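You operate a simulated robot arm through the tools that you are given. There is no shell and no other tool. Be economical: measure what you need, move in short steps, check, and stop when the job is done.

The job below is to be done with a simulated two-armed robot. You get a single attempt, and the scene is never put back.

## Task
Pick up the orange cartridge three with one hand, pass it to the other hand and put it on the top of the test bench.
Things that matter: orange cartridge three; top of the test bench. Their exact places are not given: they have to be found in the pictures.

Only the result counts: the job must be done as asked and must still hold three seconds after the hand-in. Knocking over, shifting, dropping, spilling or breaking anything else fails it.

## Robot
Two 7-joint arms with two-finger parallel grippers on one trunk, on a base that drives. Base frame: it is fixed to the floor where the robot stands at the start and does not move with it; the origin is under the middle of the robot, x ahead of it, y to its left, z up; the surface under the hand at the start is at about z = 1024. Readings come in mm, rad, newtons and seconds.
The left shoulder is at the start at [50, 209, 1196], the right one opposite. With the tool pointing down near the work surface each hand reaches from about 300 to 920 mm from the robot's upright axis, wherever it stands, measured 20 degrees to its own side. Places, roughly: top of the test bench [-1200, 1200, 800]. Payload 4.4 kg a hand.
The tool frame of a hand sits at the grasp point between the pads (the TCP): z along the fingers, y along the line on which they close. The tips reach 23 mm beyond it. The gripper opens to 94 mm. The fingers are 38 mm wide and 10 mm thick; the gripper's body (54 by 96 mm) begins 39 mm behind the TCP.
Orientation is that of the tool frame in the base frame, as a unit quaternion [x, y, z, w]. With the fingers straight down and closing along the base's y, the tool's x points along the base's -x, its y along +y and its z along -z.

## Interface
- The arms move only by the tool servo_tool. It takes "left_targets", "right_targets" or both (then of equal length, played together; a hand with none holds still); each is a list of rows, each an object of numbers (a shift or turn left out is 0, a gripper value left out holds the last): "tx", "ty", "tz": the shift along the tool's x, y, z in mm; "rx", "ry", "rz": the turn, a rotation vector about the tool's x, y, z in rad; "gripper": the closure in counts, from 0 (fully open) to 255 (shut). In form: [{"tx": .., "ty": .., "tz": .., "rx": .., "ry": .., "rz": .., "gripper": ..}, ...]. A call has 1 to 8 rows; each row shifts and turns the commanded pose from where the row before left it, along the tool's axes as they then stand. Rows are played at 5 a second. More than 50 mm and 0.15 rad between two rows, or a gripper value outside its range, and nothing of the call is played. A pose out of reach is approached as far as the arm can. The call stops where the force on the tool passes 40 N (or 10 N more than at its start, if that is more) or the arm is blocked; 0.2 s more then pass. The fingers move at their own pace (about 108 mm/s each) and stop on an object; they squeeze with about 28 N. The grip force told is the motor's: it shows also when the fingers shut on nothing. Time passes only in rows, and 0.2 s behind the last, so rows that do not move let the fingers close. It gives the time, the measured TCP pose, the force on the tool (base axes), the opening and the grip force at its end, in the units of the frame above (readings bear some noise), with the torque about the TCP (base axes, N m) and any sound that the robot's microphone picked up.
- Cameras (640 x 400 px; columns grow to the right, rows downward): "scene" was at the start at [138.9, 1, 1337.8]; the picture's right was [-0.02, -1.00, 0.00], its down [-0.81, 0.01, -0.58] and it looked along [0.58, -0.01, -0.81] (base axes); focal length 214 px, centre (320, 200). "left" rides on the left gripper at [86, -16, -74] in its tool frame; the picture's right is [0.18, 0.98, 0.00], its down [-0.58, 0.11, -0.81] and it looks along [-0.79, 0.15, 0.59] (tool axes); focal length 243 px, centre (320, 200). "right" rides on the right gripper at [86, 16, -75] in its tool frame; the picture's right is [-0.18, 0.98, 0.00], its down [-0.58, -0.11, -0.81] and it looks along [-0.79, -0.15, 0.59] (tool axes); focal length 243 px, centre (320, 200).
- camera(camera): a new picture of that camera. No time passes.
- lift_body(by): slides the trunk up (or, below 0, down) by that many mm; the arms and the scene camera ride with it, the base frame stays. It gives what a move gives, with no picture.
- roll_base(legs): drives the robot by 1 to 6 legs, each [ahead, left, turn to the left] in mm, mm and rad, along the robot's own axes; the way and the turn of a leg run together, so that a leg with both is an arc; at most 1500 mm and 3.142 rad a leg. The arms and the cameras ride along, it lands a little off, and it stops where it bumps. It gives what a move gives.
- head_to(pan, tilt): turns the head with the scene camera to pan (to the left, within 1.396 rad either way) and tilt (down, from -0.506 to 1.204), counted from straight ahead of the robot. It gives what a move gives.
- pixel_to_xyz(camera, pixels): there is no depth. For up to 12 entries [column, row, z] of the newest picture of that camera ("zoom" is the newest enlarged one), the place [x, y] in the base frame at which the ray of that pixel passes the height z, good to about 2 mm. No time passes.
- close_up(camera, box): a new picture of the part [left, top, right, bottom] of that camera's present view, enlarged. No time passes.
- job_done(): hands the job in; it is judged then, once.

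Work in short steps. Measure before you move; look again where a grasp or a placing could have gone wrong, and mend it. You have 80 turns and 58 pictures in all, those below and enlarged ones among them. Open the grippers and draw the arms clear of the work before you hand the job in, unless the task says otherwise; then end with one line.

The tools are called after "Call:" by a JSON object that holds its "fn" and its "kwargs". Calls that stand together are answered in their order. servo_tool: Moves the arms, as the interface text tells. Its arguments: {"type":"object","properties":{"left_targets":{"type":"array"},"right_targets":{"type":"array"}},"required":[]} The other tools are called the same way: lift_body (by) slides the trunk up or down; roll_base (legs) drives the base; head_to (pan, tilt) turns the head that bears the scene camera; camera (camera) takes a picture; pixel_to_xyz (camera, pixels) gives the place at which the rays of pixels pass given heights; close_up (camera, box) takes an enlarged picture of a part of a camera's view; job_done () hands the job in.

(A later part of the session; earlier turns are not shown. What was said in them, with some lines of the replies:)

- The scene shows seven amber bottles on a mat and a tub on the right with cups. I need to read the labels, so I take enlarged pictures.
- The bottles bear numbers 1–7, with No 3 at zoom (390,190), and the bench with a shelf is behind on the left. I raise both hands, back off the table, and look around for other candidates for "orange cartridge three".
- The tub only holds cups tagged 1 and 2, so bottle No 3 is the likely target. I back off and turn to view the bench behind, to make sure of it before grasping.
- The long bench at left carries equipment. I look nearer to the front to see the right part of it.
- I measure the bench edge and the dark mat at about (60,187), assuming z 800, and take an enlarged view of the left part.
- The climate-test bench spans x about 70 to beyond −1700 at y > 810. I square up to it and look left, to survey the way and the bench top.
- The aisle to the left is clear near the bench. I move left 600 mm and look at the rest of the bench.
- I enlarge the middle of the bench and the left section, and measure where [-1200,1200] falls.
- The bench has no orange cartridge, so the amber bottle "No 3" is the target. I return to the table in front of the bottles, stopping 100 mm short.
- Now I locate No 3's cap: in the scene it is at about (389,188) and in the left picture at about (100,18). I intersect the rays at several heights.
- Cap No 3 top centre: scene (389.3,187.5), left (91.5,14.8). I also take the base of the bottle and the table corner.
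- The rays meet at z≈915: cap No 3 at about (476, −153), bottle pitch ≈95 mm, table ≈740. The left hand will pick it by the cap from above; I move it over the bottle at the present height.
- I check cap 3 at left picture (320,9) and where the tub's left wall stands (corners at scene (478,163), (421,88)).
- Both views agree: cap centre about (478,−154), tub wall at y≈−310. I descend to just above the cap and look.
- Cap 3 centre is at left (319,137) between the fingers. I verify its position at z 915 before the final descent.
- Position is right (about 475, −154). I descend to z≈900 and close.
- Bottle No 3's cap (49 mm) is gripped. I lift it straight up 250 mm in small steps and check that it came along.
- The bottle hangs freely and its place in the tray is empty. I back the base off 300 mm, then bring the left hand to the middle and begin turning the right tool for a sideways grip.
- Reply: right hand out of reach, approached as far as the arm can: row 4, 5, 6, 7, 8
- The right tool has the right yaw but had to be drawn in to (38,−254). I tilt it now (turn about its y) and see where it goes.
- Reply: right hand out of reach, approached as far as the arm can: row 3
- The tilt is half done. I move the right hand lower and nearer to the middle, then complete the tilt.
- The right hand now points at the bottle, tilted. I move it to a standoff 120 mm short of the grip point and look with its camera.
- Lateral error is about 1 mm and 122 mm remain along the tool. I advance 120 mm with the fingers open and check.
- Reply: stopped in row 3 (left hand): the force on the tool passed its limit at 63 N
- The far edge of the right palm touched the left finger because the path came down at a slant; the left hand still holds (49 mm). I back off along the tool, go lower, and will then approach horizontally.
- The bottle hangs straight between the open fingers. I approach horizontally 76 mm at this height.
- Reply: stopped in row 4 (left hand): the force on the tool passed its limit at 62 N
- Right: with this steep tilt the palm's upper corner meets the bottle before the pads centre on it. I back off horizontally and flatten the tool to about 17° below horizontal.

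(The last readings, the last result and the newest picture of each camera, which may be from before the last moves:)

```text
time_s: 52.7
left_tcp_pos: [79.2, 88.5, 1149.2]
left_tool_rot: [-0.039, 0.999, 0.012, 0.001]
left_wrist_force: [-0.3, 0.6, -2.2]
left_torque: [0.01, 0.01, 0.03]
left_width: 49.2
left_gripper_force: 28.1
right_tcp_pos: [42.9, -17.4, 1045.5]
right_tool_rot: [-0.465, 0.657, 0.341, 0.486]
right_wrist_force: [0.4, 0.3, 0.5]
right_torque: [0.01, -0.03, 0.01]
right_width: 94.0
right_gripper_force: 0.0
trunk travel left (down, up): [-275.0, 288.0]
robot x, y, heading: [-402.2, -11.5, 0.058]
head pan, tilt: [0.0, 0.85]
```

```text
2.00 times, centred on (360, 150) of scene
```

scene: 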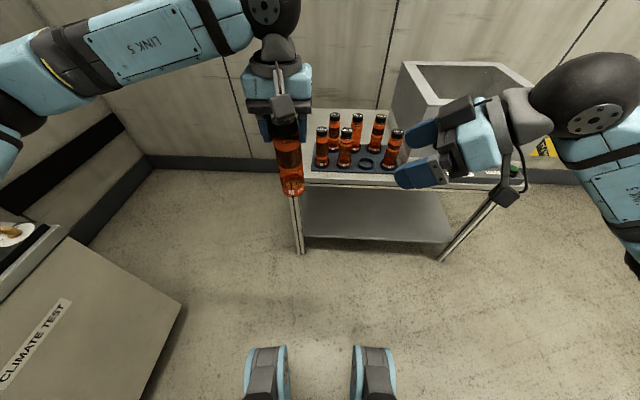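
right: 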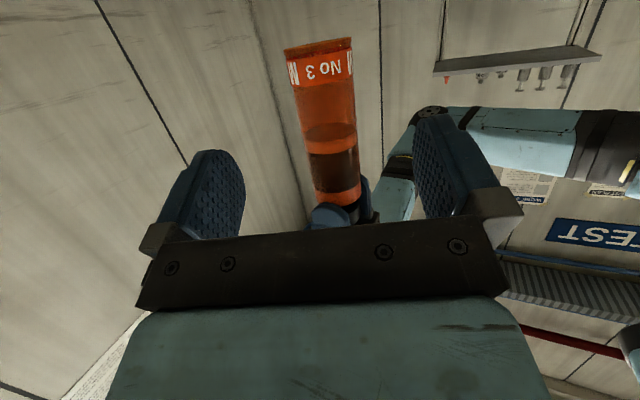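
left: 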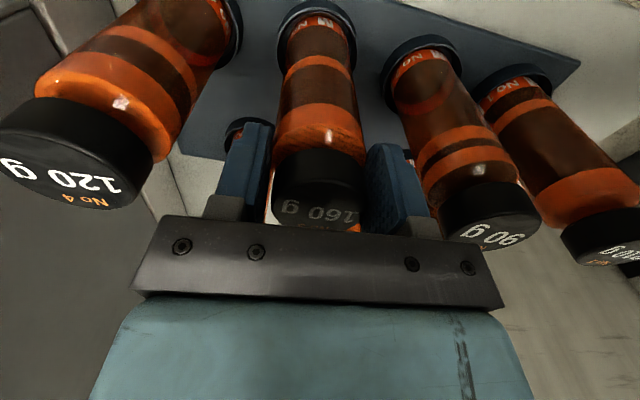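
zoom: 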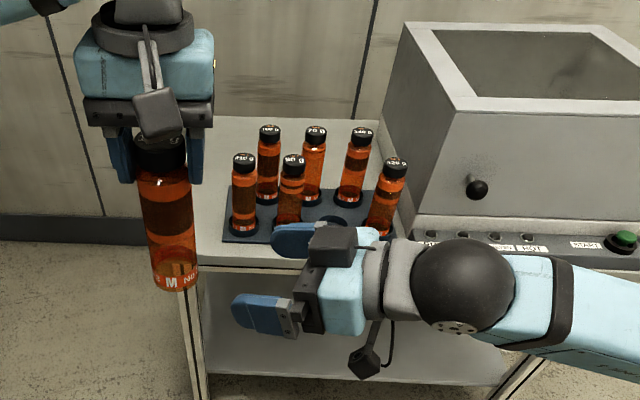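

There seems to be a raised dark box on the right gripper at zoom (340,243). I enlarge it to judge its clearance to the left fingers.

Call:
{"fn": "close_up", "kwargs": {"camera": "scene", "box": [300, 145, 428, 225]}}

```text
5.00 times, centred on (364, 185) of scene
```

zoom: 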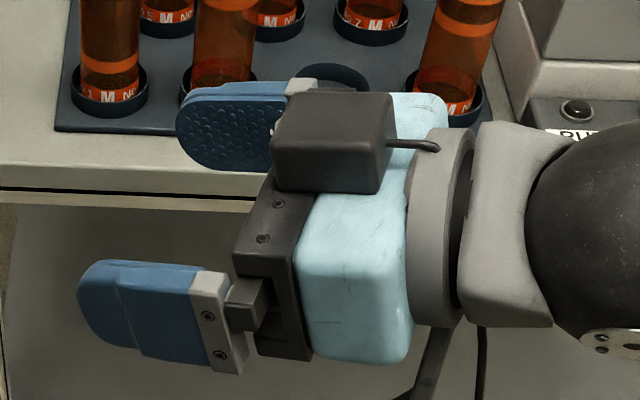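

The box on the palm means a level approach along the left tool's camera axis is best: I yaw the left tool by +0.74 rad (and level it), and yaw the right one back and flatten it, so that both share a yaw of about 0.8.

Call:
{"fn": "servo_tool", "kwargs": {"left_targets": [{"rx": 0.024}, {"rz": -0.148}, {"rz": -0.148}, {"rz": -0.148}, {"rz": -0.148}, {"rz": -0.148}], "right_targets": [{"ry": -0.09}, {"ry": -0.09}, {"rx": 0.144, "rz": 0.0145}, {"rx": 0.144, "rz": 0.0145}, {"rx": 0.144, "rz": 0.0145}, {}]}}

```text
time_s: 54.1
left_tcp_pos: [80.3, 86.8, 1148.6]
left_tool_rot: [-0.398, 0.917, -0.001, 0.0]
left_wrist_force: [-0.1, -0.4, -0.9]
left_torque: [0.01, -0.02, 0.01]
left_width: 49.3
left_gripper_force: 27.9
right_tcp_pos: [43.6, -18.0, 1045.2]
right_tool_rot: [-0.311, 0.681, 0.269, 0.606]
right_wrist_force: [-0.7, -0.6, -0.1]
right_torque: [0.03, 0.01, 0.02]
right_width: 94.0
right_gripper_force: 0.1
right hand out of reach, approached as far as the arm can: row 5
trunk travel left (down, up): [-275.0, 288.0]
robot x, y, heading: [-400.9, -8.8, 0.061]
head pan, tilt: [0.0, 0.85]
```

Both tools now share a yaw of ~0.83. The right arm is close to its near limit, so I shift the left hand 120 mm ahead and bring the right hand to a standoff 140 mm behind the bottle at z≈1099.

Call:
{"fn": "servo_tool", "kwargs": {"left_targets": [{"tx": -27.3, "ty": -29.2}, {"tx": -27.3, "ty": -29.2}, {"tx": -27.3, "ty": -29.2}, {}, {}, {}], "right_targets": [{}, {}, {}, {"tx": -19.3, "ty": -16.1, "tz": 11.8}, {"tx": -19.3, "ty": -16.1, "tz": 11.8}, {"tx": -19.3, "ty": -16.1, "tz": 11.8}]}}

Call:
{"fn": "camera", "kwargs": {"camera": "scene"}}

Call:
{"fn": "camera", "kwargs": {"camera": "right"}}

```text
time_s: 55.5
left_tcp_pos: [200.8, 89.6, 1147.2]
left_tool_rot: [-0.397, 0.918, 0.0, 0.001]
left_wrist_force: [0.4, -0.1, -1.3]
left_torque: [0.0, 0.01, 0.04]
left_width: 49.2
left_gripper_force: 28.4
right_tcp_pos: [106.6, -17.0, 1098.8]
right_tool_rot: [-0.311, 0.681, 0.269, 0.606]
right_wrist_force: [-0.3, 0.3, -1.0]
right_torque: [0.01, 0.02, -0.01]
right_width: 94.3
right_gripper_force: 0.1
trunk travel left (down, up): [-275.0, 288.0]
robot x, y, heading: [-402.6, -6.7, 0.062]
head pan, tilt: [0.0, 0.85]
```

```text
20 pictures are left
```

scene: 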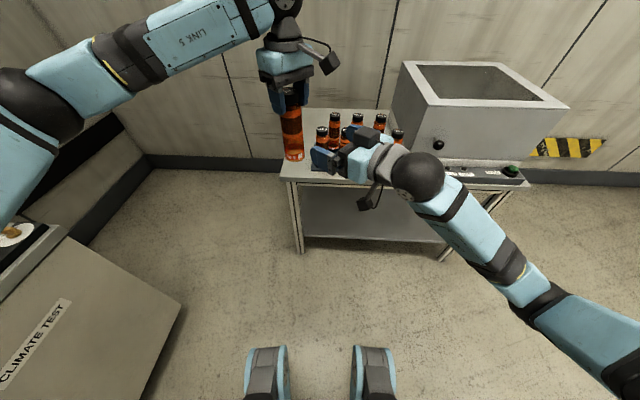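

```text
19 pictures are left
```

right: 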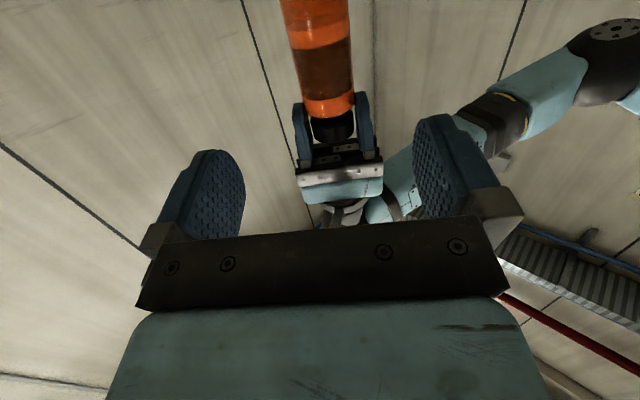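

Alignment: lateral error ≈0, 142 mm to go, right TCP 49 mm under the left one. I advance level.

Call:
{"fn": "servo_tool", "kwargs": {"right_targets": [{"tx": -4.3, "tz": 35.3}, {"tx": -4.3, "tz": 35.3}, {"tx": -4.3, "tz": 35.3}, {"tx": -2.1, "tz": 17.5}, {"tx": -2.1, "tz": 17.5}]}}

Call:
{"fn": "close_up", "kwargs": {"camera": "scene", "box": [220, 40, 460, 190]}}

```text
time_s: 56.7
left_tcp_pos: [200.4, 89.6, 1146.6]
left_tool_rot: [-0.397, 0.918, -0.001, 0.0]
left_wrist_force: [0.1, 0.2, -1.6]
left_torque: [0.03, -0.01, -0.01]
left_width: 49.3
left_gripper_force: 27.6
right_tcp_pos: [202.7, 89.8, 1100.0]
right_tool_rot: [-0.312, 0.68, 0.27, 0.605]
right_wrist_force: [0.2, -0.1, 0.6]
right_torque: [-0.03, -0.01, -0.03]
right_width: 94.1
right_gripper_force: 0.1
trunk travel left (down, up): [-275.0, 288.0]
robot x, y, heading: [-402.0, -12.3, 0.058]
head pan, tilt: [0.0, 0.85]
```

```text
2.67 times, centred on (340, 115) of scene
```

zoom: 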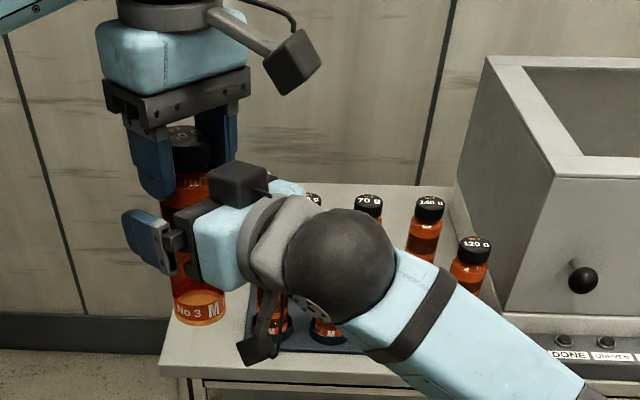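

No contact, the bottle stands between the right pads. I close the right gripper.

Call:
{"fn": "servo_tool", "kwargs": {"right_targets": [{"gripper": 255}, {"gripper": 255}, {"gripper": 255}, {"gripper": 255}, {"gripper": 255}]}}

```text
time_s: 57.9
left_tcp_pos: [199.6, 89.2, 1147.7]
left_tool_rot: [-0.397, 0.918, -0.002, 0.0]
left_wrist_force: [16.5, -18.7, 1.6]
left_torque: [-0.65, -0.59, -0.11]
left_width: 49.0
left_gripper_force: 28.0
right_tcp_pos: [201.4, 90.0, 1099.7]
right_tool_rot: [-0.312, 0.68, 0.27, 0.606]
right_wrist_force: [-16.4, 18.1, -1.0]
right_torque: [-0.19, -0.23, 0.08]
right_width: 49.5
right_gripper_force: 28.4
trunk travel left (down, up): [-275.0, 288.0]
robot x, y, heading: [-402.1, -11.6, 0.055]
head pan, tilt: [0.0, 0.85]
```

Both hands hold it, with a 24 N sideways strain between them. I relieve it with a small shift of the right hand along its y.

Call:
{"fn": "servo_tool", "kwargs": {"right_targets": [{"ty": 1.0}, {}]}}

```text
time_s: 58.5
left_tcp_pos: [199.5, 89.5, 1147.0]
left_tool_rot: [-0.398, 0.917, -0.001, 0.0]
left_wrist_force: [14.7, -21.8, 1.6]
left_torque: [-0.78, -0.45, -0.11]
left_width: 49.4
left_gripper_force: 28.1
right_tcp_pos: [200.1, 89.5, 1098.8]
right_tool_rot: [-0.312, 0.681, 0.269, 0.605]
right_wrist_force: [-15.1, 21.8, -2.1]
right_torque: [-0.27, -0.24, 0.11]
right_width: 49.3
right_gripper_force: 27.9
trunk travel left (down, up): [-275.0, 288.0]
robot x, y, heading: [-404.1, -8.9, 0.059]
head pan, tilt: [0.0, 0.85]
```

The strain is bounded by the grip; I open the left gripper now while the right holds.

Call:
{"fn": "servo_tool", "kwargs": {"left_targets": [{"gripper": 0}, {"gripper": 0}, {"gripper": 0}, {"gripper": 0}]}}

Call:
{"fn": "close_up", "kwargs": {"camera": "scene", "box": [220, 40, 460, 190]}}

```text
time_s: 59.5
left_tcp_pos: [198.1, 91.0, 1146.7]
left_tool_rot: [-0.397, 0.918, -0.001, 0.0]
left_wrist_force: [-0.1, 0.3, -0.3]
left_torque: [-0.01, 0.01, 0.02]
left_width: 94.1
left_gripper_force: 0.1
right_tcp_pos: [201.3, 89.7, 1099.4]
right_tool_rot: [-0.312, 0.681, 0.27, 0.605]
right_wrist_force: [-0.2, -0.4, 0.0]
right_torque: [0.03, 0.01, 0.03]
right_width: 49.1
right_gripper_force: 27.8
trunk travel left (down, up): [-275.0, 288.0]
robot x, y, heading: [-405.6, -9.0, 0.063]
head pan, tilt: [0.0, 0.85]
```

```text
2.67 times, centred on (340, 115) of scene
```

zoom: 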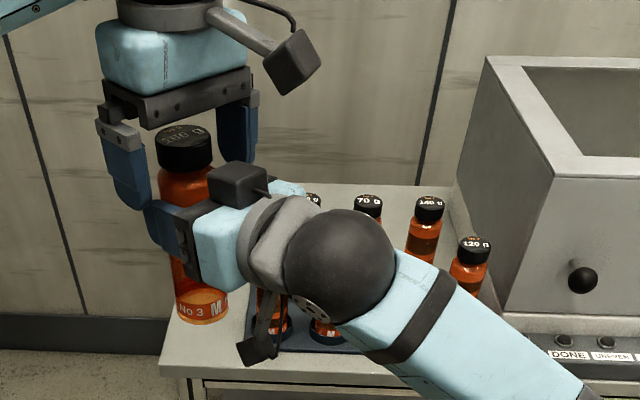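

The right hand alone holds the bottle. I raise the left hand clear and move it off to the left.

Call:
{"fn": "servo_tool", "kwargs": {"left_targets": [{"tz": -30}, {"tz": -45}, {"tz": -45}, {"ty": 35, "tx": -30}, {"ty": 35, "tx": -30}, {"ty": 35, "tx": -30}, {"ty": 35, "tx": -30}]}}

Call:
{"fn": "camera", "kwargs": {"camera": "scene"}}

```text
time_s: 61.1
left_tcp_pos: [177.7, 275.4, 1267.1]
left_tool_rot: [-0.397, 0.918, -0.002, 0.001]
left_wrist_force: [-0.2, 0.1, -0.6]
left_torque: [-0.03, 0.0, 0.0]
left_width: 94.2
left_gripper_force: 0.2
right_tcp_pos: [200.5, 91.4, 1099.7]
right_tool_rot: [-0.311, 0.681, 0.268, 0.606]
right_wrist_force: [-0.2, 0.9, 0.0]
right_torque: [-0.01, 0.01, -0.02]
right_width: 49.1
right_gripper_force: 27.8
trunk travel left (down, up): [-275.0, 288.0]
robot x, y, heading: [-402.5, -9.5, 0.062]
head pan, tilt: [0.0, 0.85]
```

```text
16 pictures are left
```

scene: 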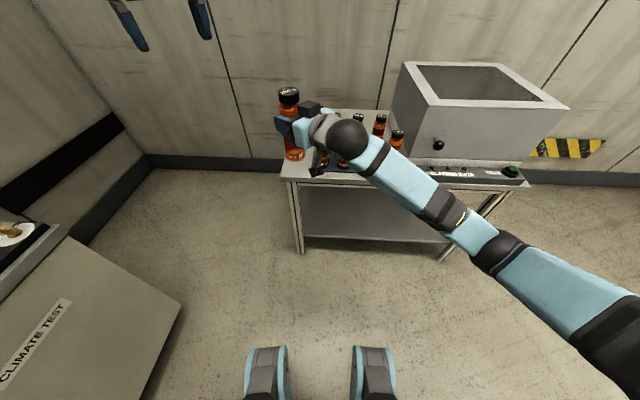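

The transfer worked; bottle bottom is at about z 988. I turn to the bench and go to about (−557, 100), stopping short of the bench to look for a bare spot near x −620, y 845.

Call:
{"fn": "roll_base", "kwargs": {"legs": [[0, 0, 1.509], [110, 155, 0]]}}

Call:
{"fn": "head_to", "kwargs": {"pan": 0.1, "tilt": 0.75}}

Call:
{"fn": "camera", "kwargs": {"camera": "scene"}}

```text
time_s: 66.8
left_tcp_pos: [-811.7, 694.7, 1266.4]
left_tool_rot: [0.92, -0.393, 0.001, 0.0]
left_wrist_force: [0.4, -0.3, -0.7]
left_torque: [0.03, -0.02, -0.03]
left_width: 94.2
left_gripper_force: 0.1
right_tcp_pos: [-627.7, 705.9, 1099.0]
right_tool_rot: [0.694, -0.279, -0.612, -0.254]
right_wrist_force: [-1.8, 0.3, 0.1]
right_torque: [0.01, -0.02, 0.0]
right_width: 49.2
right_gripper_force: 27.4
trunk travel left (down, up): [-275.0, 288.0]
robot x, y, heading: [-556.3, 97.7, 1.581]
head pan, tilt: [0.0, 0.85]
```

```text
time_s: 67.5
left_tcp_pos: [-812.2, 693.6, 1267.7]
left_tool_rot: [0.92, -0.392, -0.001, -0.001]
left_wrist_force: [-0.5, -0.6, -0.8]
left_torque: [-0.02, 0.04, 0.02]
left_width: 94.0
left_gripper_force: 0.0
right_tcp_pos: [-627.4, 707.0, 1099.8]
right_tool_rot: [0.694, -0.279, -0.613, -0.254]
right_wrist_force: [0.3, 1.1, 0.2]
right_torque: [0.0, 0.03, 0.01]
right_width: 49.1
right_gripper_force: 28.2
trunk travel left (down, up): [-275.0, 288.0]
robot x, y, heading: [-561.3, 98.9, 1.575]
head pan, tilt: [0.099, 0.75]
```

```text
15 pictures are left
```

scene: 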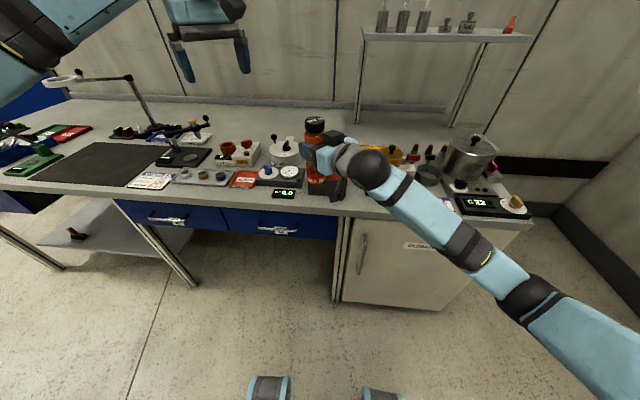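

I enlarge the spot near the gripper and measure the bench edge, display and red box front.

Call:
{"fn": "close_up", "kwargs": {"camera": "scene", "box": [200, 110, 440, 240]}}

Call:
{"fn": "pixel_to_xyz", "kwargs": {"camera": "scene", "pixels": [[283, 203, 800], [340, 210, 800], [295, 192, 800], [308, 193, 800], [345, 196, 800], [230, 188, 800], [380, 215, 800]]}}

```text
2.67 times, centred on (320, 175) of scene
```

zoom: 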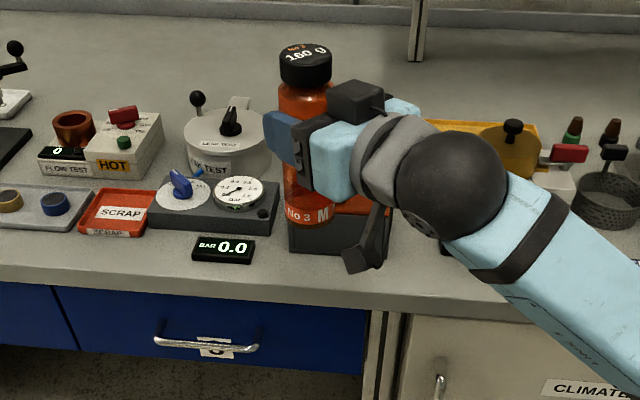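

```text
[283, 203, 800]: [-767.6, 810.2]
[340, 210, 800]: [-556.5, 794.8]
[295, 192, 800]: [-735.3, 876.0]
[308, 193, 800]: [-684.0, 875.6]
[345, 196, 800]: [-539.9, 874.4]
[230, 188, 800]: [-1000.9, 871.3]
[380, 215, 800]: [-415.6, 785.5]
```

I refine: red box front corner at zoom (290,252), display's right end (255,262), and the bench's edge near (300,285).

Call:
{"fn": "pixel_to_xyz", "kwargs": {"camera": "zoom", "pixels": [[290, 252, 800], [290, 230, 800], [253, 264, 800], [193, 258, 800], [300, 283, 800], [300, 303, 800], [100, 262, 800], [100, 280, 800], [80, 233, 800], [145, 238, 800], [150, 232, 800]]}}

Call:
{"fn": "close_up", "kwargs": {"camera": "scene", "box": [240, 165, 360, 240]}}

```text
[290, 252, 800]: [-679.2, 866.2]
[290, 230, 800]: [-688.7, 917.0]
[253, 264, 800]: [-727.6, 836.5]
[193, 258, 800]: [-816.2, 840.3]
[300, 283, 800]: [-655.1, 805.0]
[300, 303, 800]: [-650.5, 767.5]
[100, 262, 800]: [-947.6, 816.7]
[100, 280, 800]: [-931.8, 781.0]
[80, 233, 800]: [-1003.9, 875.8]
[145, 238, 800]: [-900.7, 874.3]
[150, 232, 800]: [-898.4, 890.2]
```

```text
5.33 times, centred on (300, 202) of scene
```

zoom: 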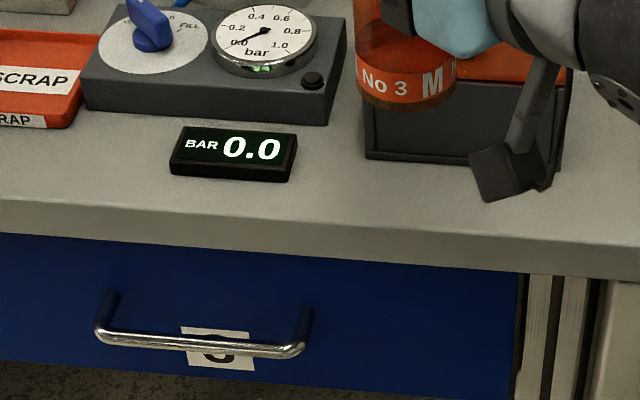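

The best bare spot is left of the "BAR" display, in front of the gauge and scrap tray: zoom (112,167). I measure it and its neighbours.

Call:
{"fn": "pixel_to_xyz", "kwargs": {"camera": "zoom", "pixels": [[112, 167, 800], [172, 172, 800], [172, 160, 800], [75, 128, 800], [88, 110, 800], [112, 206, 800], [0, 197, 800], [0, 125, 800], [320, 225, 800], [565, 163, 800], [365, 158, 800]]}}

```text
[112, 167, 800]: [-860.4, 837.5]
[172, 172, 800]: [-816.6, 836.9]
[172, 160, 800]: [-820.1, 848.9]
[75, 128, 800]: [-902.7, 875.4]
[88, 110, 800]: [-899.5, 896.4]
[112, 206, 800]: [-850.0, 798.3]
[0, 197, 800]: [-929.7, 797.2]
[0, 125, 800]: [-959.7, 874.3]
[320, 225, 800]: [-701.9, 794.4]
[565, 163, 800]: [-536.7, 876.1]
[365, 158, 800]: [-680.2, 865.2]
```

Target for the bottle: (−866, 838). I drive 238 mm left and 90 mm ahead, keeping the bottle high.

Call:
{"fn": "roll_base", "kwargs": {"legs": [[0, 238, 0], [90, 0, 0]]}}

Call:
{"fn": "camera", "kwargs": {"camera": "scene"}}

```text
time_s: 70.9
left_tcp_pos: [-1052.3, 780.6, 1266.4]
left_tool_rot: [0.921, -0.39, 0.001, -0.001]
left_wrist_force: [-0.1, 0.7, -0.5]
left_torque: [0.01, 0.0, -0.02]
left_width: 93.8
left_gripper_force: 0.1
right_tcp_pos: [-867.4, 794.2, 1100.5]
right_tool_rot: [0.695, -0.279, -0.612, -0.253]
right_wrist_force: [-0.3, 0.2, -1.0]
right_torque: [0.0, 0.01, 0.0]
right_width: 48.9
right_gripper_force: 28.4
trunk travel left (down, up): [-275.0, 288.0]
robot x, y, heading: [-798.8, 184.2, 1.58]
head pan, tilt: [0.099, 0.75]
```

```text
12 pictures are left
```

scene: 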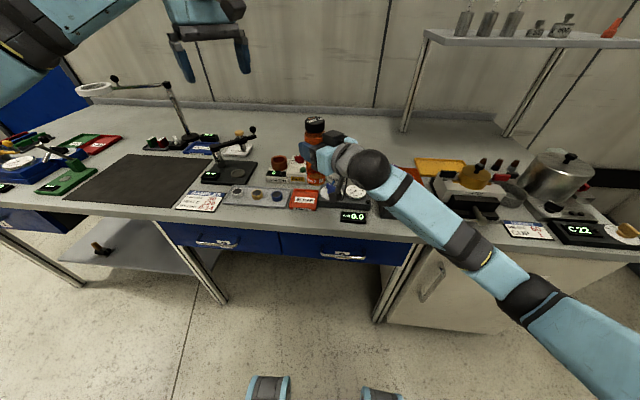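

The hand is at (−867,794). I shift 44 mm ahead and descend 145 mm, leaving about 40 mm above the bench, and look.

Call:
{"fn": "servo_tool", "kwargs": {"right_targets": [{"tx": -3.3, "ty": -32.2, "tz": 29.8}, {"tx": 36, "ty": 0.4, "tz": 4.4}, {"tx": 36, "ty": 0.4, "tz": 4.4}, {"tx": 36, "ty": 0.4, "tz": 4.4}, {"tx": 36, "ty": 0.4, "tz": 4.4}]}}

Call:
{"fn": "close_up", "kwargs": {"camera": "scene", "box": [240, 130, 400, 230]}}

Call:
{"fn": "camera", "kwargs": {"camera": "right"}}

```text
time_s: 72.1
left_tcp_pos: [-1053.2, 776.2, 1270.5]
left_tool_rot: [0.92, -0.391, -0.001, -0.003]
left_wrist_force: [0.1, 0.0, -0.3]
left_torque: [0.05, 0.01, -0.01]
left_width: 93.8
left_gripper_force: 0.0
right_tcp_pos: [-867.6, 834.0, 960.2]
right_tool_rot: [0.692, -0.276, -0.616, -0.255]
right_wrist_force: [-6.2, -5.5, 15.9]
right_torque: [-0.63, -0.22, 0.4]
right_width: 49.2
right_gripper_force: 29.2
trunk travel left (down, up): [-275.0, 288.0]
robot x, y, heading: [-799.4, 184.2, 1.579]
head pan, tilt: [0.099, 0.75]
```

```text
4.00 times, centred on (320, 180) of scene
```

zoom: 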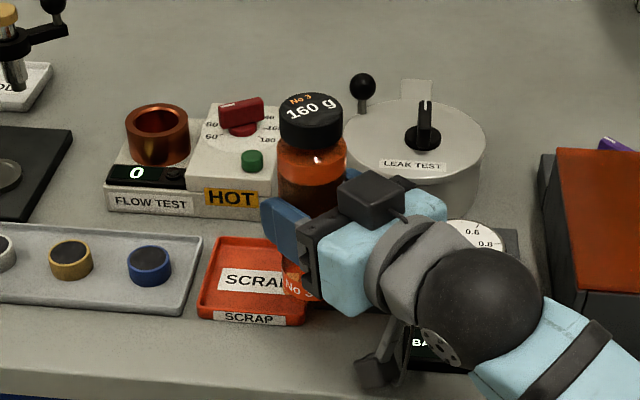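

```text
10 pictures are left
```

right: 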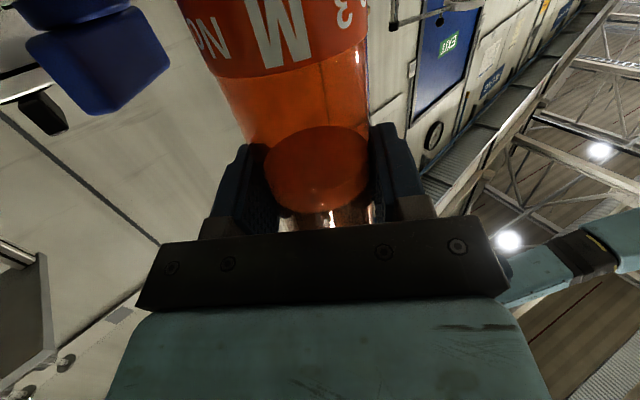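

There is already 16 N of upward force at z 960, so the bench is probably higher than 800 or something touches. I triangulate the scrap tray's corners from this view against the former one.

Call:
{"fn": "pixel_to_xyz", "kwargs": {"camera": "zoom", "pixels": [[198, 314, 800], [198, 314, 850], [303, 324, 800], [303, 324, 850], [0, 365, 800], [0, 365, 850], [200, 380, 850], [300, 390, 850]]}}

Call:
{"fn": "servo_tool", "kwargs": {"right_targets": [{"tx": -8, "tz": -1}, {}]}}

```text
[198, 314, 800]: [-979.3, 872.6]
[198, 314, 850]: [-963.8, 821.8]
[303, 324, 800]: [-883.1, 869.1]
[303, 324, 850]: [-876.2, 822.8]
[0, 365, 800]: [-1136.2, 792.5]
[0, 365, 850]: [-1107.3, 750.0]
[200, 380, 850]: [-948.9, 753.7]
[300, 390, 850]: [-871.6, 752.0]
```

```text
time_s: 72.7
left_tcp_pos: [-1051.6, 781.1, 1265.2]
left_tool_rot: [0.92, -0.391, 0.0, -0.002]
left_wrist_force: [0.1, -0.2, 0.6]
left_torque: [0.02, -0.01, -0.01]
left_width: 93.9
left_gripper_force: 0.0
right_tcp_pos: [-866.2, 838.0, 960.2]
right_tool_rot: [0.696, -0.28, -0.611, -0.253]
right_wrist_force: [-0.1, -0.4, -0.8]
right_torque: [-0.01, -0.01, 0.0]
right_width: 49.0
right_gripper_force: 27.5
trunk travel left (down, up): [-275.0, 288.0]
robot x, y, heading: [-799.9, 190.0, 1.579]
head pan, tilt: [0.099, 0.75]
```

Triangulation puts the bench top at z≈848, so the true layout is shifted: tray corner at (−872,819), gauge front y≈838, display from x −795, edge y≈750. The bottle was touching the tray's corner; I lift it 45 mm and move over (−836,790), then look.

Call:
{"fn": "servo_tool", "kwargs": {"right_targets": [{"tx": -22.3, "tz": -2.7}, {"tx": -22.3, "tz": -2.7}, {"tx": 3.3, "ty": 6.7, "tz": -27.3}, {"tx": 3.3, "ty": 6.7, "tz": -27.3}, {}]}}

Call:
{"fn": "close_up", "kwargs": {"camera": "scene", "box": [240, 130, 400, 230]}}

```text
time_s: 73.9
left_tcp_pos: [-1052.5, 780.8, 1266.7]
left_tool_rot: [0.921, -0.391, 0.0, -0.001]
left_wrist_force: [0.8, -0.7, -1.2]
left_torque: [0.0, -0.05, -0.01]
left_width: 94.1
left_gripper_force: 0.0
right_tcp_pos: [-835.8, 790.2, 1007.4]
right_tool_rot: [0.695, -0.278, -0.613, -0.252]
right_wrist_force: [0.0, -0.1, -1.9]
right_torque: [0.01, 0.0, 0.02]
right_width: 48.9
right_gripper_force: 28.4
trunk travel left (down, up): [-275.0, 288.0]
robot x, y, heading: [-800.1, 183.4, 1.58]
head pan, tilt: [0.099, 0.75]
```

```text
4.00 times, centred on (320, 180) of scene
```

zoom: 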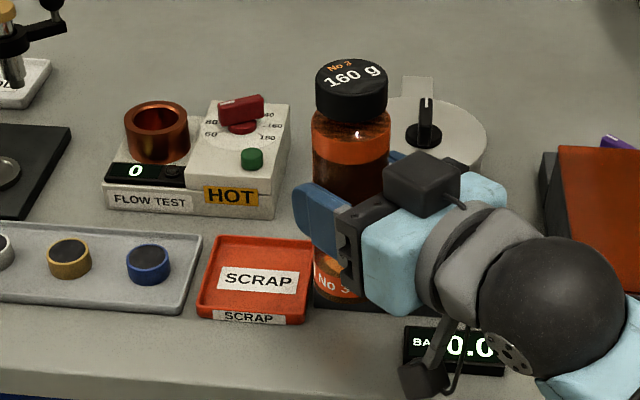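

The tray is where it was. I check the display's front edge and the bench edge in this view at z 848, against the camera's foot at about (−775,729).

Call:
{"fn": "pixel_to_xyz", "kwargs": {"camera": "zoom", "pixels": [[405, 372, 848], [405, 330, 860], [503, 377, 848], [303, 324, 848], [320, 308, 848], [380, 308, 848], [200, 380, 848]]}}

Call:
{"fn": "close_up", "kwargs": {"camera": "scene", "box": [310, 190, 390, 240]}}

```text
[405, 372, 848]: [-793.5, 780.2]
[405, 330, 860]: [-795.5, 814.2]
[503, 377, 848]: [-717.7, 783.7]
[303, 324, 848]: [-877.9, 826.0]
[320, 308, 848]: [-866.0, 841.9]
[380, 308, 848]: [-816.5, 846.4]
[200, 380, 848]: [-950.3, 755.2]
```

```text
8.00 times, centred on (350, 215) of scene
```

zoom: 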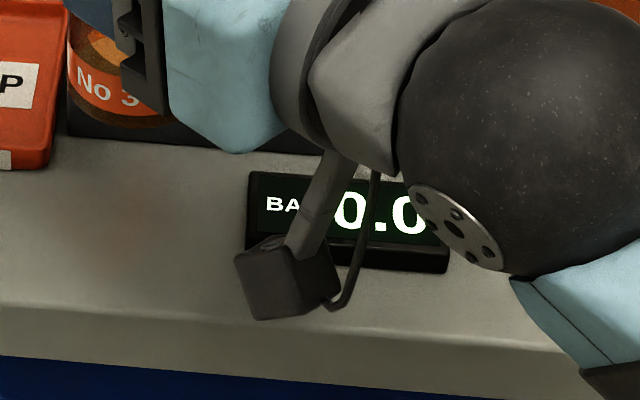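

The camera's foot (−786,720) stays clear of the display (y≥780) and off the edge. I descend 42 mm and then in small steps until contact.

Call:
{"fn": "servo_tool", "kwargs": {"right_targets": [{"tx": 21, "tz": 2.5}, {"tx": 21, "tz": 2.5}, {}]}}

Call:
{"fn": "servo_tool", "kwargs": {"right_targets": [{"tx": 3, "tz": 0.4}, {}]}}

```text
time_s: 74.7
left_tcp_pos: [-1054.7, 781.9, 1267.6]
left_tool_rot: [0.921, -0.391, -0.001, -0.001]
left_wrist_force: [0.4, -0.5, 0.5]
left_torque: [-0.01, -0.02, 0.0]
left_width: 94.1
left_gripper_force: 0.0
right_tcp_pos: [-836.0, 787.6, 966.7]
right_tool_rot: [0.695, -0.278, -0.614, -0.253]
right_wrist_force: [0.1, -0.2, -1.5]
right_torque: [0.0, 0.0, -0.01]
right_width: 48.8
right_gripper_force: 27.9
trunk travel left (down, up): [-275.0, 288.0]
robot x, y, heading: [-798.3, 187.8, 1.583]
head pan, tilt: [0.099, 0.75]
```

```text
time_s: 75.3
left_tcp_pos: [-1052.4, 780.7, 1267.6]
left_tool_rot: [0.92, -0.391, -0.001, -0.002]
left_wrist_force: [-0.6, -0.2, 0.1]
left_torque: [0.0, -0.01, -0.03]
left_width: 94.1
left_gripper_force: 0.0
right_tcp_pos: [-837.2, 789.1, 963.0]
right_tool_rot: [0.695, -0.279, -0.612, -0.253]
right_wrist_force: [0.5, -0.2, -2.4]
right_torque: [0.0, 0.04, 0.03]
right_width: 49.3
right_gripper_force: 27.1
trunk travel left (down, up): [-275.0, 288.0]
robot x, y, heading: [-802.0, 183.8, 1.578]
head pan, tilt: [0.099, 0.75]
```

No contact yet at z 963. I continue in 3 mm steps.

Call:
{"fn": "servo_tool", "kwargs": {"right_targets": [{"tx": 3, "tz": 0.4}, {}]}}

Call:
{"fn": "servo_tool", "kwargs": {"right_targets": [{"tx": 3, "tz": 0.4}, {}]}}

Call:
{"fn": "servo_tool", "kwargs": {"right_targets": [{"tx": 2, "tz": 0.2}, {}]}}

```text
time_s: 75.9
left_tcp_pos: [-1053.7, 780.2, 1266.4]
left_tool_rot: [0.92, -0.392, -0.001, -0.001]
left_wrist_force: [-0.4, 0.3, -0.3]
left_torque: [-0.02, 0.02, 0.01]
left_width: 94.0
left_gripper_force: 0.0
right_tcp_pos: [-836.1, 789.1, 957.7]
right_tool_rot: [0.695, -0.279, -0.613, -0.253]
right_wrist_force: [0.6, -0.5, -1.1]
right_torque: [0.01, 0.03, -0.03]
right_width: 49.3
right_gripper_force: 28.1
trunk travel left (down, up): [-275.0, 288.0]
robot x, y, heading: [-800.3, 183.8, 1.577]
head pan, tilt: [0.099, 0.75]
```

```text
time_s: 76.5
left_tcp_pos: [-1053.2, 780.5, 1267.2]
left_tool_rot: [0.921, -0.391, -0.001, -0.001]
left_wrist_force: [0.2, 0.1, -0.6]
left_torque: [-0.02, 0.01, -0.01]
left_width: 94.0
left_gripper_force: 0.1
right_tcp_pos: [-836.9, 789.9, 955.9]
right_tool_rot: [0.695, -0.278, -0.613, -0.252]
right_wrist_force: [-0.2, 0.4, -1.2]
right_torque: [0.01, -0.03, 0.0]
right_width: 49.2
right_gripper_force: 27.8
trunk travel left (down, up): [-275.0, 288.0]
robot x, y, heading: [-798.4, 189.8, 1.574]
head pan, tilt: [0.099, 0.75]
```

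```text
time_s: 77.1
left_tcp_pos: [-1053.1, 779.9, 1268.5]
left_tool_rot: [0.92, -0.391, 0.0, 0.0]
left_wrist_force: [-0.1, -0.4, 0.5]
left_torque: [-0.01, 0.01, 0.0]
left_width: 93.9
left_gripper_force: 0.0
right_tcp_pos: [-837.2, 789.9, 953.7]
right_tool_rot: [0.695, -0.279, -0.612, -0.254]
right_wrist_force: [0.2, 1.2, -2.3]
right_torque: [0.05, 0.0, 0.03]
right_width: 49.2
right_gripper_force: 28.2
trunk travel left (down, up): [-275.0, 288.0]
robot x, y, heading: [-802.8, 185.1, 1.579]
head pan, tilt: [0.099, 0.75]
```

Still free at z 954 (bottom ≈843). I look before continuing.

Call:
{"fn": "close_up", "kwargs": {"camera": "scene", "box": [270, 150, 382, 220]}}

Call:
{"fn": "servo_tool", "kwargs": {"right_targets": [{"tx": 2.5, "tz": 0.3}, {}]}}

Call:
{"fn": "servo_tool", "kwargs": {"right_targets": [{"tx": 2.5, "tz": 0.3}, {}]}}

```text
5.71 times, centred on (326, 185) of scene
```

zoom: 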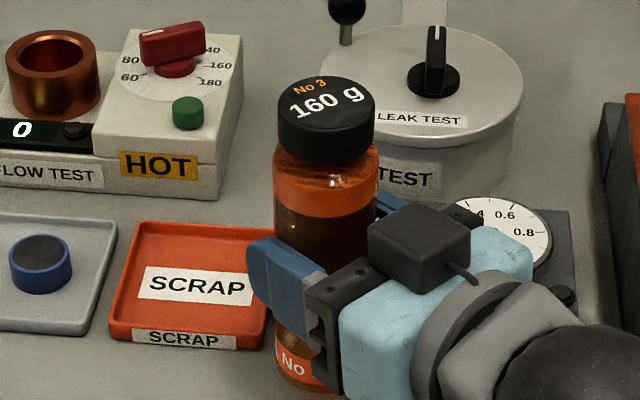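

```text
time_s: 77.7
left_tcp_pos: [-1053.2, 780.7, 1266.6]
left_tool_rot: [0.921, -0.391, -0.001, -0.001]
left_wrist_force: [0.1, 0.9, 0.4]
left_torque: [0.0, 0.01, 0.0]
left_width: 94.2
left_gripper_force: 0.1
right_tcp_pos: [-837.5, 789.4, 952.5]
right_tool_rot: [0.695, -0.279, -0.613, -0.253]
right_wrist_force: [0.7, 0.8, -2.1]
right_torque: [0.01, 0.01, -0.01]
right_width: 48.9
right_gripper_force: 28.0
trunk travel left (down, up): [-275.0, 288.0]
robot x, y, heading: [-797.0, 184.0, 1.578]
head pan, tilt: [0.099, 0.75]
```

```text
time_s: 78.3
left_tcp_pos: [-1052.6, 779.6, 1267.1]
left_tool_rot: [0.921, -0.391, 0.0, -0.001]
left_wrist_force: [-1.0, -0.7, 0.3]
left_torque: [0.04, 0.0, 0.0]
left_width: 93.7
left_gripper_force: 0.1
right_tcp_pos: [-836.8, 790.0, 950.5]
right_tool_rot: [0.694, -0.278, -0.614, -0.253]
right_wrist_force: [0.1, -0.1, -1.7]
right_torque: [0.0, 0.02, 0.0]
right_width: 48.9
right_gripper_force: 27.5
trunk travel left (down, up): [-275.0, 288.0]
robot x, y, heading: [-798.6, 186.0, 1.579]
head pan, tilt: [0.099, 0.75]
```

Still no contact at 950.5 (the earlier touch was on the tray rim or the gauge). I go on in 2.5 mm steps.

Call:
{"fn": "servo_tool", "kwargs": {"right_targets": [{"tx": 2.5, "tz": 0.3}, {}]}}

Call:
{"fn": "servo_tool", "kwargs": {"right_targets": [{"tx": 2.5, "tz": 0.3}, {}]}}

Call:
{"fn": "close_up", "kwargs": {"camera": "scene", "box": [302, 190, 382, 240]}}

```text
time_s: 78.9
left_tcp_pos: [-1052.2, 780.6, 1267.2]
left_tool_rot: [0.92, -0.391, 0.0, 0.0]
left_wrist_force: [0.8, 0.1, -0.1]
left_torque: [-0.04, 0.01, 0.0]
left_width: 94.0
left_gripper_force: 0.1
right_tcp_pos: [-837.7, 791.0, 947.9]
right_tool_rot: [0.694, -0.279, -0.613, -0.253]
right_wrist_force: [0.2, 0.4, -2.1]
right_torque: [-0.01, -0.03, -0.02]
right_width: 49.1
right_gripper_force: 28.6
trunk travel left (down, up): [-275.0, 288.0]
robot x, y, heading: [-801.0, 186.2, 1.576]
head pan, tilt: [0.099, 0.75]
```

```text
time_s: 79.5
left_tcp_pos: [-1053.1, 780.6, 1266.8]
left_tool_rot: [0.92, -0.391, 0.0, -0.002]
left_wrist_force: [0.7, -0.3, -0.5]
left_torque: [-0.02, -0.01, 0.03]
left_width: 93.8
left_gripper_force: 0.0
right_tcp_pos: [-836.5, 789.2, 945.0]
right_tool_rot: [0.694, -0.279, -0.613, -0.254]
right_wrist_force: [-0.3, -0.1, -1.6]
right_torque: [0.03, -0.02, 0.0]
right_width: 49.4
right_gripper_force: 28.3
trunk travel left (down, up): [-275.0, 288.0]
robot x, y, heading: [-798.4, 187.1, 1.577]
head pan, tilt: [0.099, 0.75]
```

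```text
8.00 times, centred on (342, 215) of scene
```

zoom: 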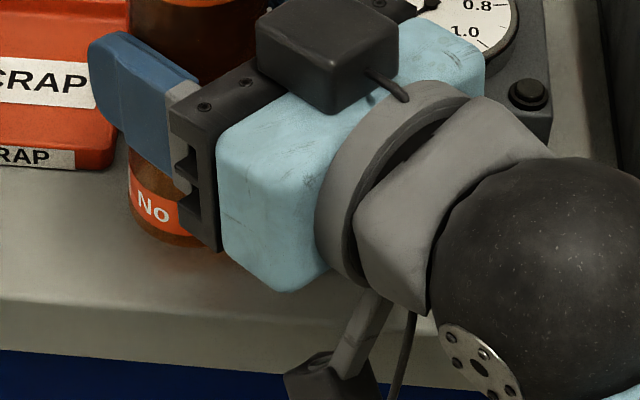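

The bottle's foot is just above the bench, well inside the edge. I continue in 2 mm steps until the force shows contact.

Call:
{"fn": "servo_tool", "kwargs": {"right_targets": [{"tx": 2, "tz": 0.2}, {}]}}

Call:
{"fn": "servo_tool", "kwargs": {"right_targets": [{"tx": 2, "tz": 0.2}, {}]}}

Call:
{"fn": "servo_tool", "kwargs": {"right_targets": [{"tx": 2, "tz": 0.2}, {}]}}

```text
time_s: 80.1
left_tcp_pos: [-1053.4, 781.4, 1265.9]
left_tool_rot: [0.92, -0.391, 0.0, -0.001]
left_wrist_force: [0.0, -0.2, -0.8]
left_torque: [-0.03, 0.0, -0.01]
left_width: 93.9
left_gripper_force: 0.0
right_tcp_pos: [-837.9, 789.3, 942.4]
right_tool_rot: [0.695, -0.279, -0.613, -0.254]
right_wrist_force: [-0.1, -0.2, -2.3]
right_torque: [-0.01, -0.04, -0.04]
right_width: 48.9
right_gripper_force: 28.0
trunk travel left (down, up): [-275.0, 288.0]
robot x, y, heading: [-801.3, 186.4, 1.578]
head pan, tilt: [0.099, 0.75]
```

```text
time_s: 80.7
left_tcp_pos: [-1052.0, 780.1, 1266.9]
left_tool_rot: [0.921, -0.39, -0.001, 0.0]
left_wrist_force: [0.2, -0.5, 0.5]
left_torque: [-0.01, -0.02, -0.01]
left_width: 94.0
left_gripper_force: 0.0
right_tcp_pos: [-836.6, 788.9, 941.2]
right_tool_rot: [0.694, -0.28, -0.612, -0.254]
right_wrist_force: [-0.4, 1.2, -1.3]
right_torque: [-0.02, 0.0, 0.01]
right_width: 49.0
right_gripper_force: 27.9
trunk travel left (down, up): [-275.0, 288.0]
robot x, y, heading: [-800.2, 185.6, 1.581]
head pan, tilt: [0.099, 0.75]
```

```text
time_s: 81.3
left_tcp_pos: [-1053.2, 781.1, 1267.1]
left_tool_rot: [0.92, -0.391, -0.001, -0.001]
left_wrist_force: [-0.1, -0.6, 0.1]
left_torque: [-0.03, -0.03, 0.05]
left_width: 94.2
left_gripper_force: 0.0
right_tcp_pos: [-836.8, 789.1, 938.3]
right_tool_rot: [0.695, -0.278, -0.613, -0.253]
right_wrist_force: [0.6, -0.2, -0.5]
right_torque: [0.01, 0.02, 0.01]
right_width: 49.0
right_gripper_force: 27.5
trunk travel left (down, up): [-275.0, 288.0]
robot x, y, heading: [-800.7, 184.6, 1.577]
head pan, tilt: [0.099, 0.75]
```

The z force is dropping (−0.5 N); I continue by smaller steps.

Call:
{"fn": "servo_tool", "kwargs": {"right_targets": [{"tx": 1.2, "tz": 0.1}, {}]}}

Call:
{"fn": "servo_tool", "kwargs": {"right_targets": [{"tx": 1.2, "tz": 0.1}, {}]}}

```text
time_s: 81.9
left_tcp_pos: [-1053.6, 780.7, 1267.4]
left_tool_rot: [0.92, -0.391, 0.0, -0.001]
left_wrist_force: [-0.1, -0.2, -0.6]
left_torque: [-0.03, -0.01, 0.0]
left_width: 93.7
left_gripper_force: 0.0
right_tcp_pos: [-836.6, 790.4, 936.5]
right_tool_rot: [0.695, -0.279, -0.612, -0.254]
right_wrist_force: [-0.2, 0.5, -1.1]
right_torque: [0.02, -0.02, 0.0]
right_width: 49.0
right_gripper_force: 28.4
trunk travel left (down, up): [-275.0, 288.0]
robot x, y, heading: [-798.3, 186.8, 1.577]
head pan, tilt: [0.099, 0.75]
```

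```text
time_s: 82.5
left_tcp_pos: [-1054.6, 780.0, 1267.8]
left_tool_rot: [0.92, -0.391, -0.001, -0.001]
left_wrist_force: [1.1, -0.4, 0.3]
left_torque: [-0.02, -0.02, 0.01]
left_width: 94.1
left_gripper_force: 0.0
right_tcp_pos: [-837.4, 789.5, 935.5]
right_tool_rot: [0.694, -0.279, -0.613, -0.254]
right_wrist_force: [0.6, -0.2, -0.4]
right_torque: [0.0, -0.03, -0.03]
right_width: 49.2
right_gripper_force: 27.9
trunk travel left (down, up): [-275.0, 288.0]
robot x, y, heading: [-799.8, 184.6, 1.582]
head pan, tilt: [0.099, 0.75]
```

Not clearly in contact yet; two more 2 mm steps.

Call:
{"fn": "servo_tool", "kwargs": {"right_targets": [{"tx": 2, "tz": 0.2}, {}]}}

Call:
{"fn": "servo_tool", "kwargs": {"right_targets": [{"tx": 2, "tz": 0.2}, {}]}}

Call:
{"fn": "close_up", "kwargs": {"camera": "scene", "box": [302, 190, 382, 240]}}

```text
time_s: 83.1
left_tcp_pos: [-1053.4, 780.7, 1266.0]
left_tool_rot: [0.921, -0.39, -0.001, -0.001]
left_wrist_force: [-0.5, -0.1, -0.9]
left_torque: [0.01, 0.03, -0.01]
left_width: 94.2
left_gripper_force: 0.2
right_tcp_pos: [-836.2, 788.9, 932.9]
right_tool_rot: [0.695, -0.279, -0.613, -0.253]
right_wrist_force: [0.1, 0.2, -1.3]
right_torque: [-0.04, -0.03, 0.0]
right_width: 48.9
right_gripper_force: 28.2
trunk travel left (down, up): [-275.0, 288.0]
robot x, y, heading: [-802.5, 185.1, 1.578]
head pan, tilt: [0.099, 0.75]
```

```text
time_s: 83.7
left_tcp_pos: [-1052.9, 779.8, 1267.1]
left_tool_rot: [0.92, -0.391, -0.001, -0.002]
left_wrist_force: [-0.5, 0.5, -0.9]
left_torque: [0.0, 0.01, -0.01]
left_width: 94.1
left_gripper_force: 0.0
right_tcp_pos: [-836.8, 789.6, 931.2]
right_tool_rot: [0.695, -0.278, -0.613, -0.253]
right_wrist_force: [0.5, -0.2, -1.6]
right_torque: [-0.01, -0.01, 0.01]
right_width: 49.0
right_gripper_force: 28.3
trunk travel left (down, up): [-275.0, 288.0]
robot x, y, heading: [-796.6, 186.1, 1.583]
head pan, tilt: [0.099, 0.75]
```

```text
8.00 times, centred on (342, 215) of scene
```

zoom: 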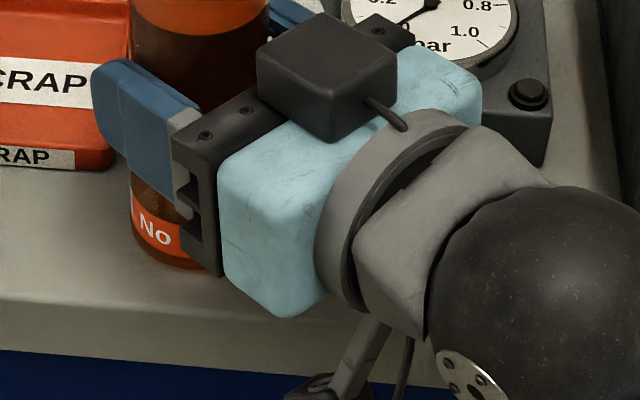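

I use this picture to estimate the foot's true height: the front of the foot (zoom (185,268)) should be at y≈765.

Call:
{"fn": "pixel_to_xyz", "kwargs": {"camera": "zoom", "pixels": [[180, 267, 820], [180, 267, 835], [180, 267, 850], [180, 267, 865], [180, 302, 848], [115, 168, 848]]}}

```text
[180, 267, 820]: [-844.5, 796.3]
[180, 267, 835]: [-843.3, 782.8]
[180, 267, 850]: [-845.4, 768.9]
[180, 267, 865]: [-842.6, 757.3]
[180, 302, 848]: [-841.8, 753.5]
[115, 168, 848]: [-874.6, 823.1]
```

The foot is at about z 853, so some 5 mm remain. I first shift 8 mm away from the edge, then continue down in 2 mm steps.

Call:
{"fn": "servo_tool", "kwargs": {"right_targets": [{"tx": -0.6, "ty": -5.7, "tz": 5.5}, {"tx": 2, "tz": 0.2}, {}]}}

Call:
{"fn": "servo_tool", "kwargs": {"right_targets": [{"tx": 2, "tz": 0.2}, {}]}}

Call:
{"fn": "servo_tool", "kwargs": {"right_targets": [{"tx": 2, "tz": 0.2}, {}]}}

```text
time_s: 84.5
left_tcp_pos: [-1053.7, 780.2, 1265.8]
left_tool_rot: [0.92, -0.391, 0.0, -0.001]
left_wrist_force: [-0.4, 0.3, 0.1]
left_torque: [0.01, 0.01, 0.04]
left_width: 94.1
left_gripper_force: 0.1
right_tcp_pos: [-838.2, 798.1, 930.0]
right_tool_rot: [0.695, -0.279, -0.612, -0.254]
right_wrist_force: [0.3, -0.2, -1.3]
right_torque: [0.03, 0.0, -0.02]
right_width: 49.2
right_gripper_force: 28.0
trunk travel left (down, up): [-275.0, 288.0]
robot x, y, heading: [-796.2, 183.9, 1.58]
head pan, tilt: [0.099, 0.75]
```

```text
time_s: 85.1
left_tcp_pos: [-1052.2, 780.3, 1267.2]
left_tool_rot: [0.921, -0.391, 0.0, -0.001]
left_wrist_force: [-0.2, -0.2, -1.4]
left_torque: [0.0, -0.01, -0.04]
left_width: 94.0
left_gripper_force: 0.0
right_tcp_pos: [-837.0, 797.5, 929.3]
right_tool_rot: [0.694, -0.279, -0.614, -0.255]
right_wrist_force: [0.9, 0.6, 5.2]
right_torque: [-0.01, 0.12, 0.0]
right_width: 49.2
right_gripper_force: 27.8
trunk travel left (down, up): [-275.0, 288.0]
robot x, y, heading: [-801.9, 184.2, 1.584]
head pan, tilt: [0.099, 0.75]
```

```text
time_s: 85.7
left_tcp_pos: [-1053.0, 779.4, 1268.1]
left_tool_rot: [0.92, -0.391, 0.0, -0.001]
left_wrist_force: [0.0, -0.4, 0.4]
left_torque: [0.02, -0.02, 0.02]
left_width: 94.1
left_gripper_force: 0.0
right_tcp_pos: [-837.3, 797.1, 928.4]
right_tool_rot: [0.693, -0.278, -0.614, -0.255]
right_wrist_force: [4.5, 3.2, 16.1]
right_torque: [0.08, 0.11, -0.07]
right_width: 49.0
right_gripper_force: 28.2
trunk travel left (down, up): [-275.0, 288.0]
robot x, y, heading: [-798.3, 190.3, 1.575]
head pan, tilt: [0.099, 0.75]
```

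The bottle stands on the bench (16 N). I relieve the load by 1.5 mm and open only partly (to ~65 mm) so the finger does not reach the gauge knob.

Call:
{"fn": "servo_tool", "kwargs": {"right_targets": [{"tx": -2.0, "tz": -0.2}, {}, {"gripper": 110}, {"gripper": 79}, {}, {}]}}

Call:
{"fn": "close_up", "kwargs": {"camera": "scene", "box": [262, 140, 390, 220]}}

```text
time_s: 87.1
left_tcp_pos: [-1053.1, 780.6, 1266.5]
left_tool_rot: [0.921, -0.39, -0.001, -0.001]
left_wrist_force: [-0.2, -1.0, 1.2]
left_torque: [0.0, 0.02, 0.04]
left_width: 93.8
left_gripper_force: 0.1
right_tcp_pos: [-838.2, 797.6, 927.9]
right_tool_rot: [0.695, -0.279, -0.612, -0.253]
right_wrist_force: [0.1, -0.5, -0.3]
right_torque: [-0.01, 0.05, 0.04]
right_width: 64.8
right_gripper_force: 0.0
trunk travel left (down, up): [-275.0, 288.0]
robot x, y, heading: [-797.8, 186.5, 1.581]
head pan, tilt: [0.099, 0.75]
```

```text
5.00 times, centred on (326, 180) of scene
```

zoom: 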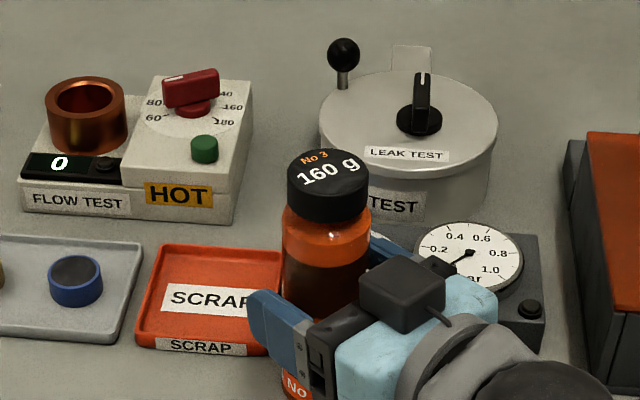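

The bottle stands upright, the pads are clear (64.8 mm). I withdraw the right hand level, straight back by 140 mm.

Call:
{"fn": "servo_tool", "kwargs": {"right_targets": [{"tz": -10, "tx": 1.2}, {"tz": -20, "tx": 2.4}, {"tz": -30, "tx": 3.7}, {"tz": -40, "tx": 4.5}, {"tz": -40, "tx": 4.5}, {}]}}

Call:
{"fn": "camera", "kwargs": {"camera": "scene"}}

```text
time_s: 88.5
left_tcp_pos: [-1054.1, 780.7, 1267.7]
left_tool_rot: [0.92, -0.391, 0.001, -0.002]
left_wrist_force: [0.1, -0.2, 0.4]
left_torque: [-0.03, -0.02, 0.02]
left_width: 94.2
left_gripper_force: 0.2
right_tcp_pos: [-736.0, 699.1, 926.8]
right_tool_rot: [0.695, -0.278, -0.613, -0.253]
right_wrist_force: [-0.5, 0.7, -0.6]
right_torque: [0.02, -0.02, -0.02]
right_width: 64.8
right_gripper_force: 0.0
trunk travel left (down, up): [-275.0, 288.0]
robot x, y, heading: [-799.6, 184.4, 1.577]
head pan, tilt: [0.099, 0.75]
```

```text
3 pictures are left
```

scene: 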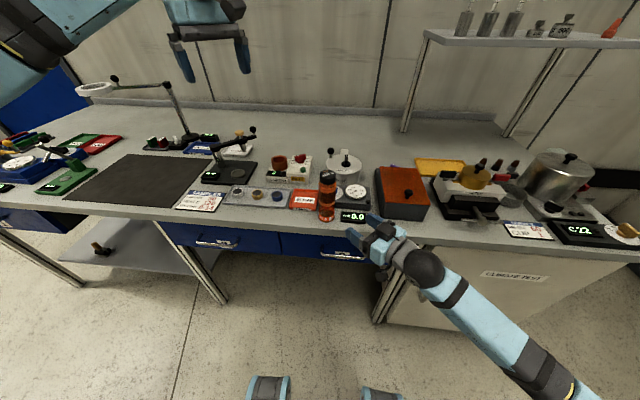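

The bottle stands on the bench, nothing disturbed. I open the right gripper, drive back 250 mm and take a last close look.

Call:
{"fn": "servo_tool", "kwargs": {"right_targets": [{"gripper": 0}, {"gripper": 0}, {"gripper": 0}]}}

Call:
{"fn": "roll_base", "kwargs": {"legs": [[-250, 0, 0]]}}

Call:
{"fn": "close_up", "kwargs": {"camera": "scene", "box": [220, 80, 420, 205]}}

```text
time_s: 89.3
left_tcp_pos: [-1053.1, 779.4, 1267.0]
left_tool_rot: [0.921, -0.391, -0.001, -0.002]
left_wrist_force: [-0.3, 0.7, 0.8]
left_torque: [-0.02, -0.02, -0.02]
left_width: 93.9
left_gripper_force: 0.1
right_tcp_pos: [-737.2, 698.5, 927.4]
right_tool_rot: [0.694, -0.279, -0.613, -0.254]
right_wrist_force: [-0.4, -0.4, -0.6]
right_torque: [-0.02, 0.01, 0.02]
right_width: 94.0
right_gripper_force: 0.1
trunk travel left (down, up): [-275.0, 288.0]
robot x, y, heading: [-804.2, 186.8, 1.575]
head pan, tilt: [0.099, 0.75]
```

```text
time_s: 91.1
left_tcp_pos: [-1050.9, 528.1, 1267.1]
left_tool_rot: [0.92, -0.392, -0.001, -0.001]
left_wrist_force: [0.0, -0.2, -0.1]
left_torque: [0.0, -0.03, -0.01]
left_width: 93.9
left_gripper_force: 0.0
right_tcp_pos: [-733.4, 448.2, 927.8]
right_tool_rot: [0.694, -0.279, -0.613, -0.254]
right_wrist_force: [0.9, -0.8, 0.6]
right_torque: [-0.02, 0.0, -0.04]
right_width: 94.0
right_gripper_force: 0.1
trunk travel left (down, up): [-275.0, 288.0]
robot x, y, heading: [-797.4, -66.5, 1.578]
head pan, tilt: [0.099, 0.75]
```

```text
3.20 times, centred on (320, 142) of scene
```

zoom: 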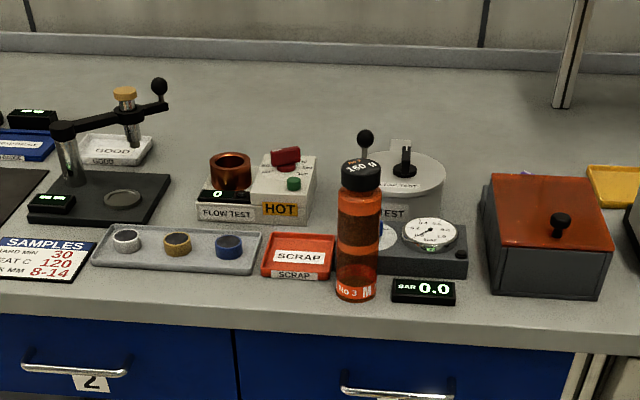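

Cartridge No 3 stands upright on the bench top, and both hands are open and clear. I hand the job in.

Call:
{"fn": "job_done", "kwargs": {}}

```text
The job is handed in.
```

I picked up orange cartridge No 3 with the left hand, passed it to the right hand and set it upright on the test bench; on the way down it briefly touched the gauge or scrap-tray rim, and the last picture shows nothing knocked over or visibly shifted.
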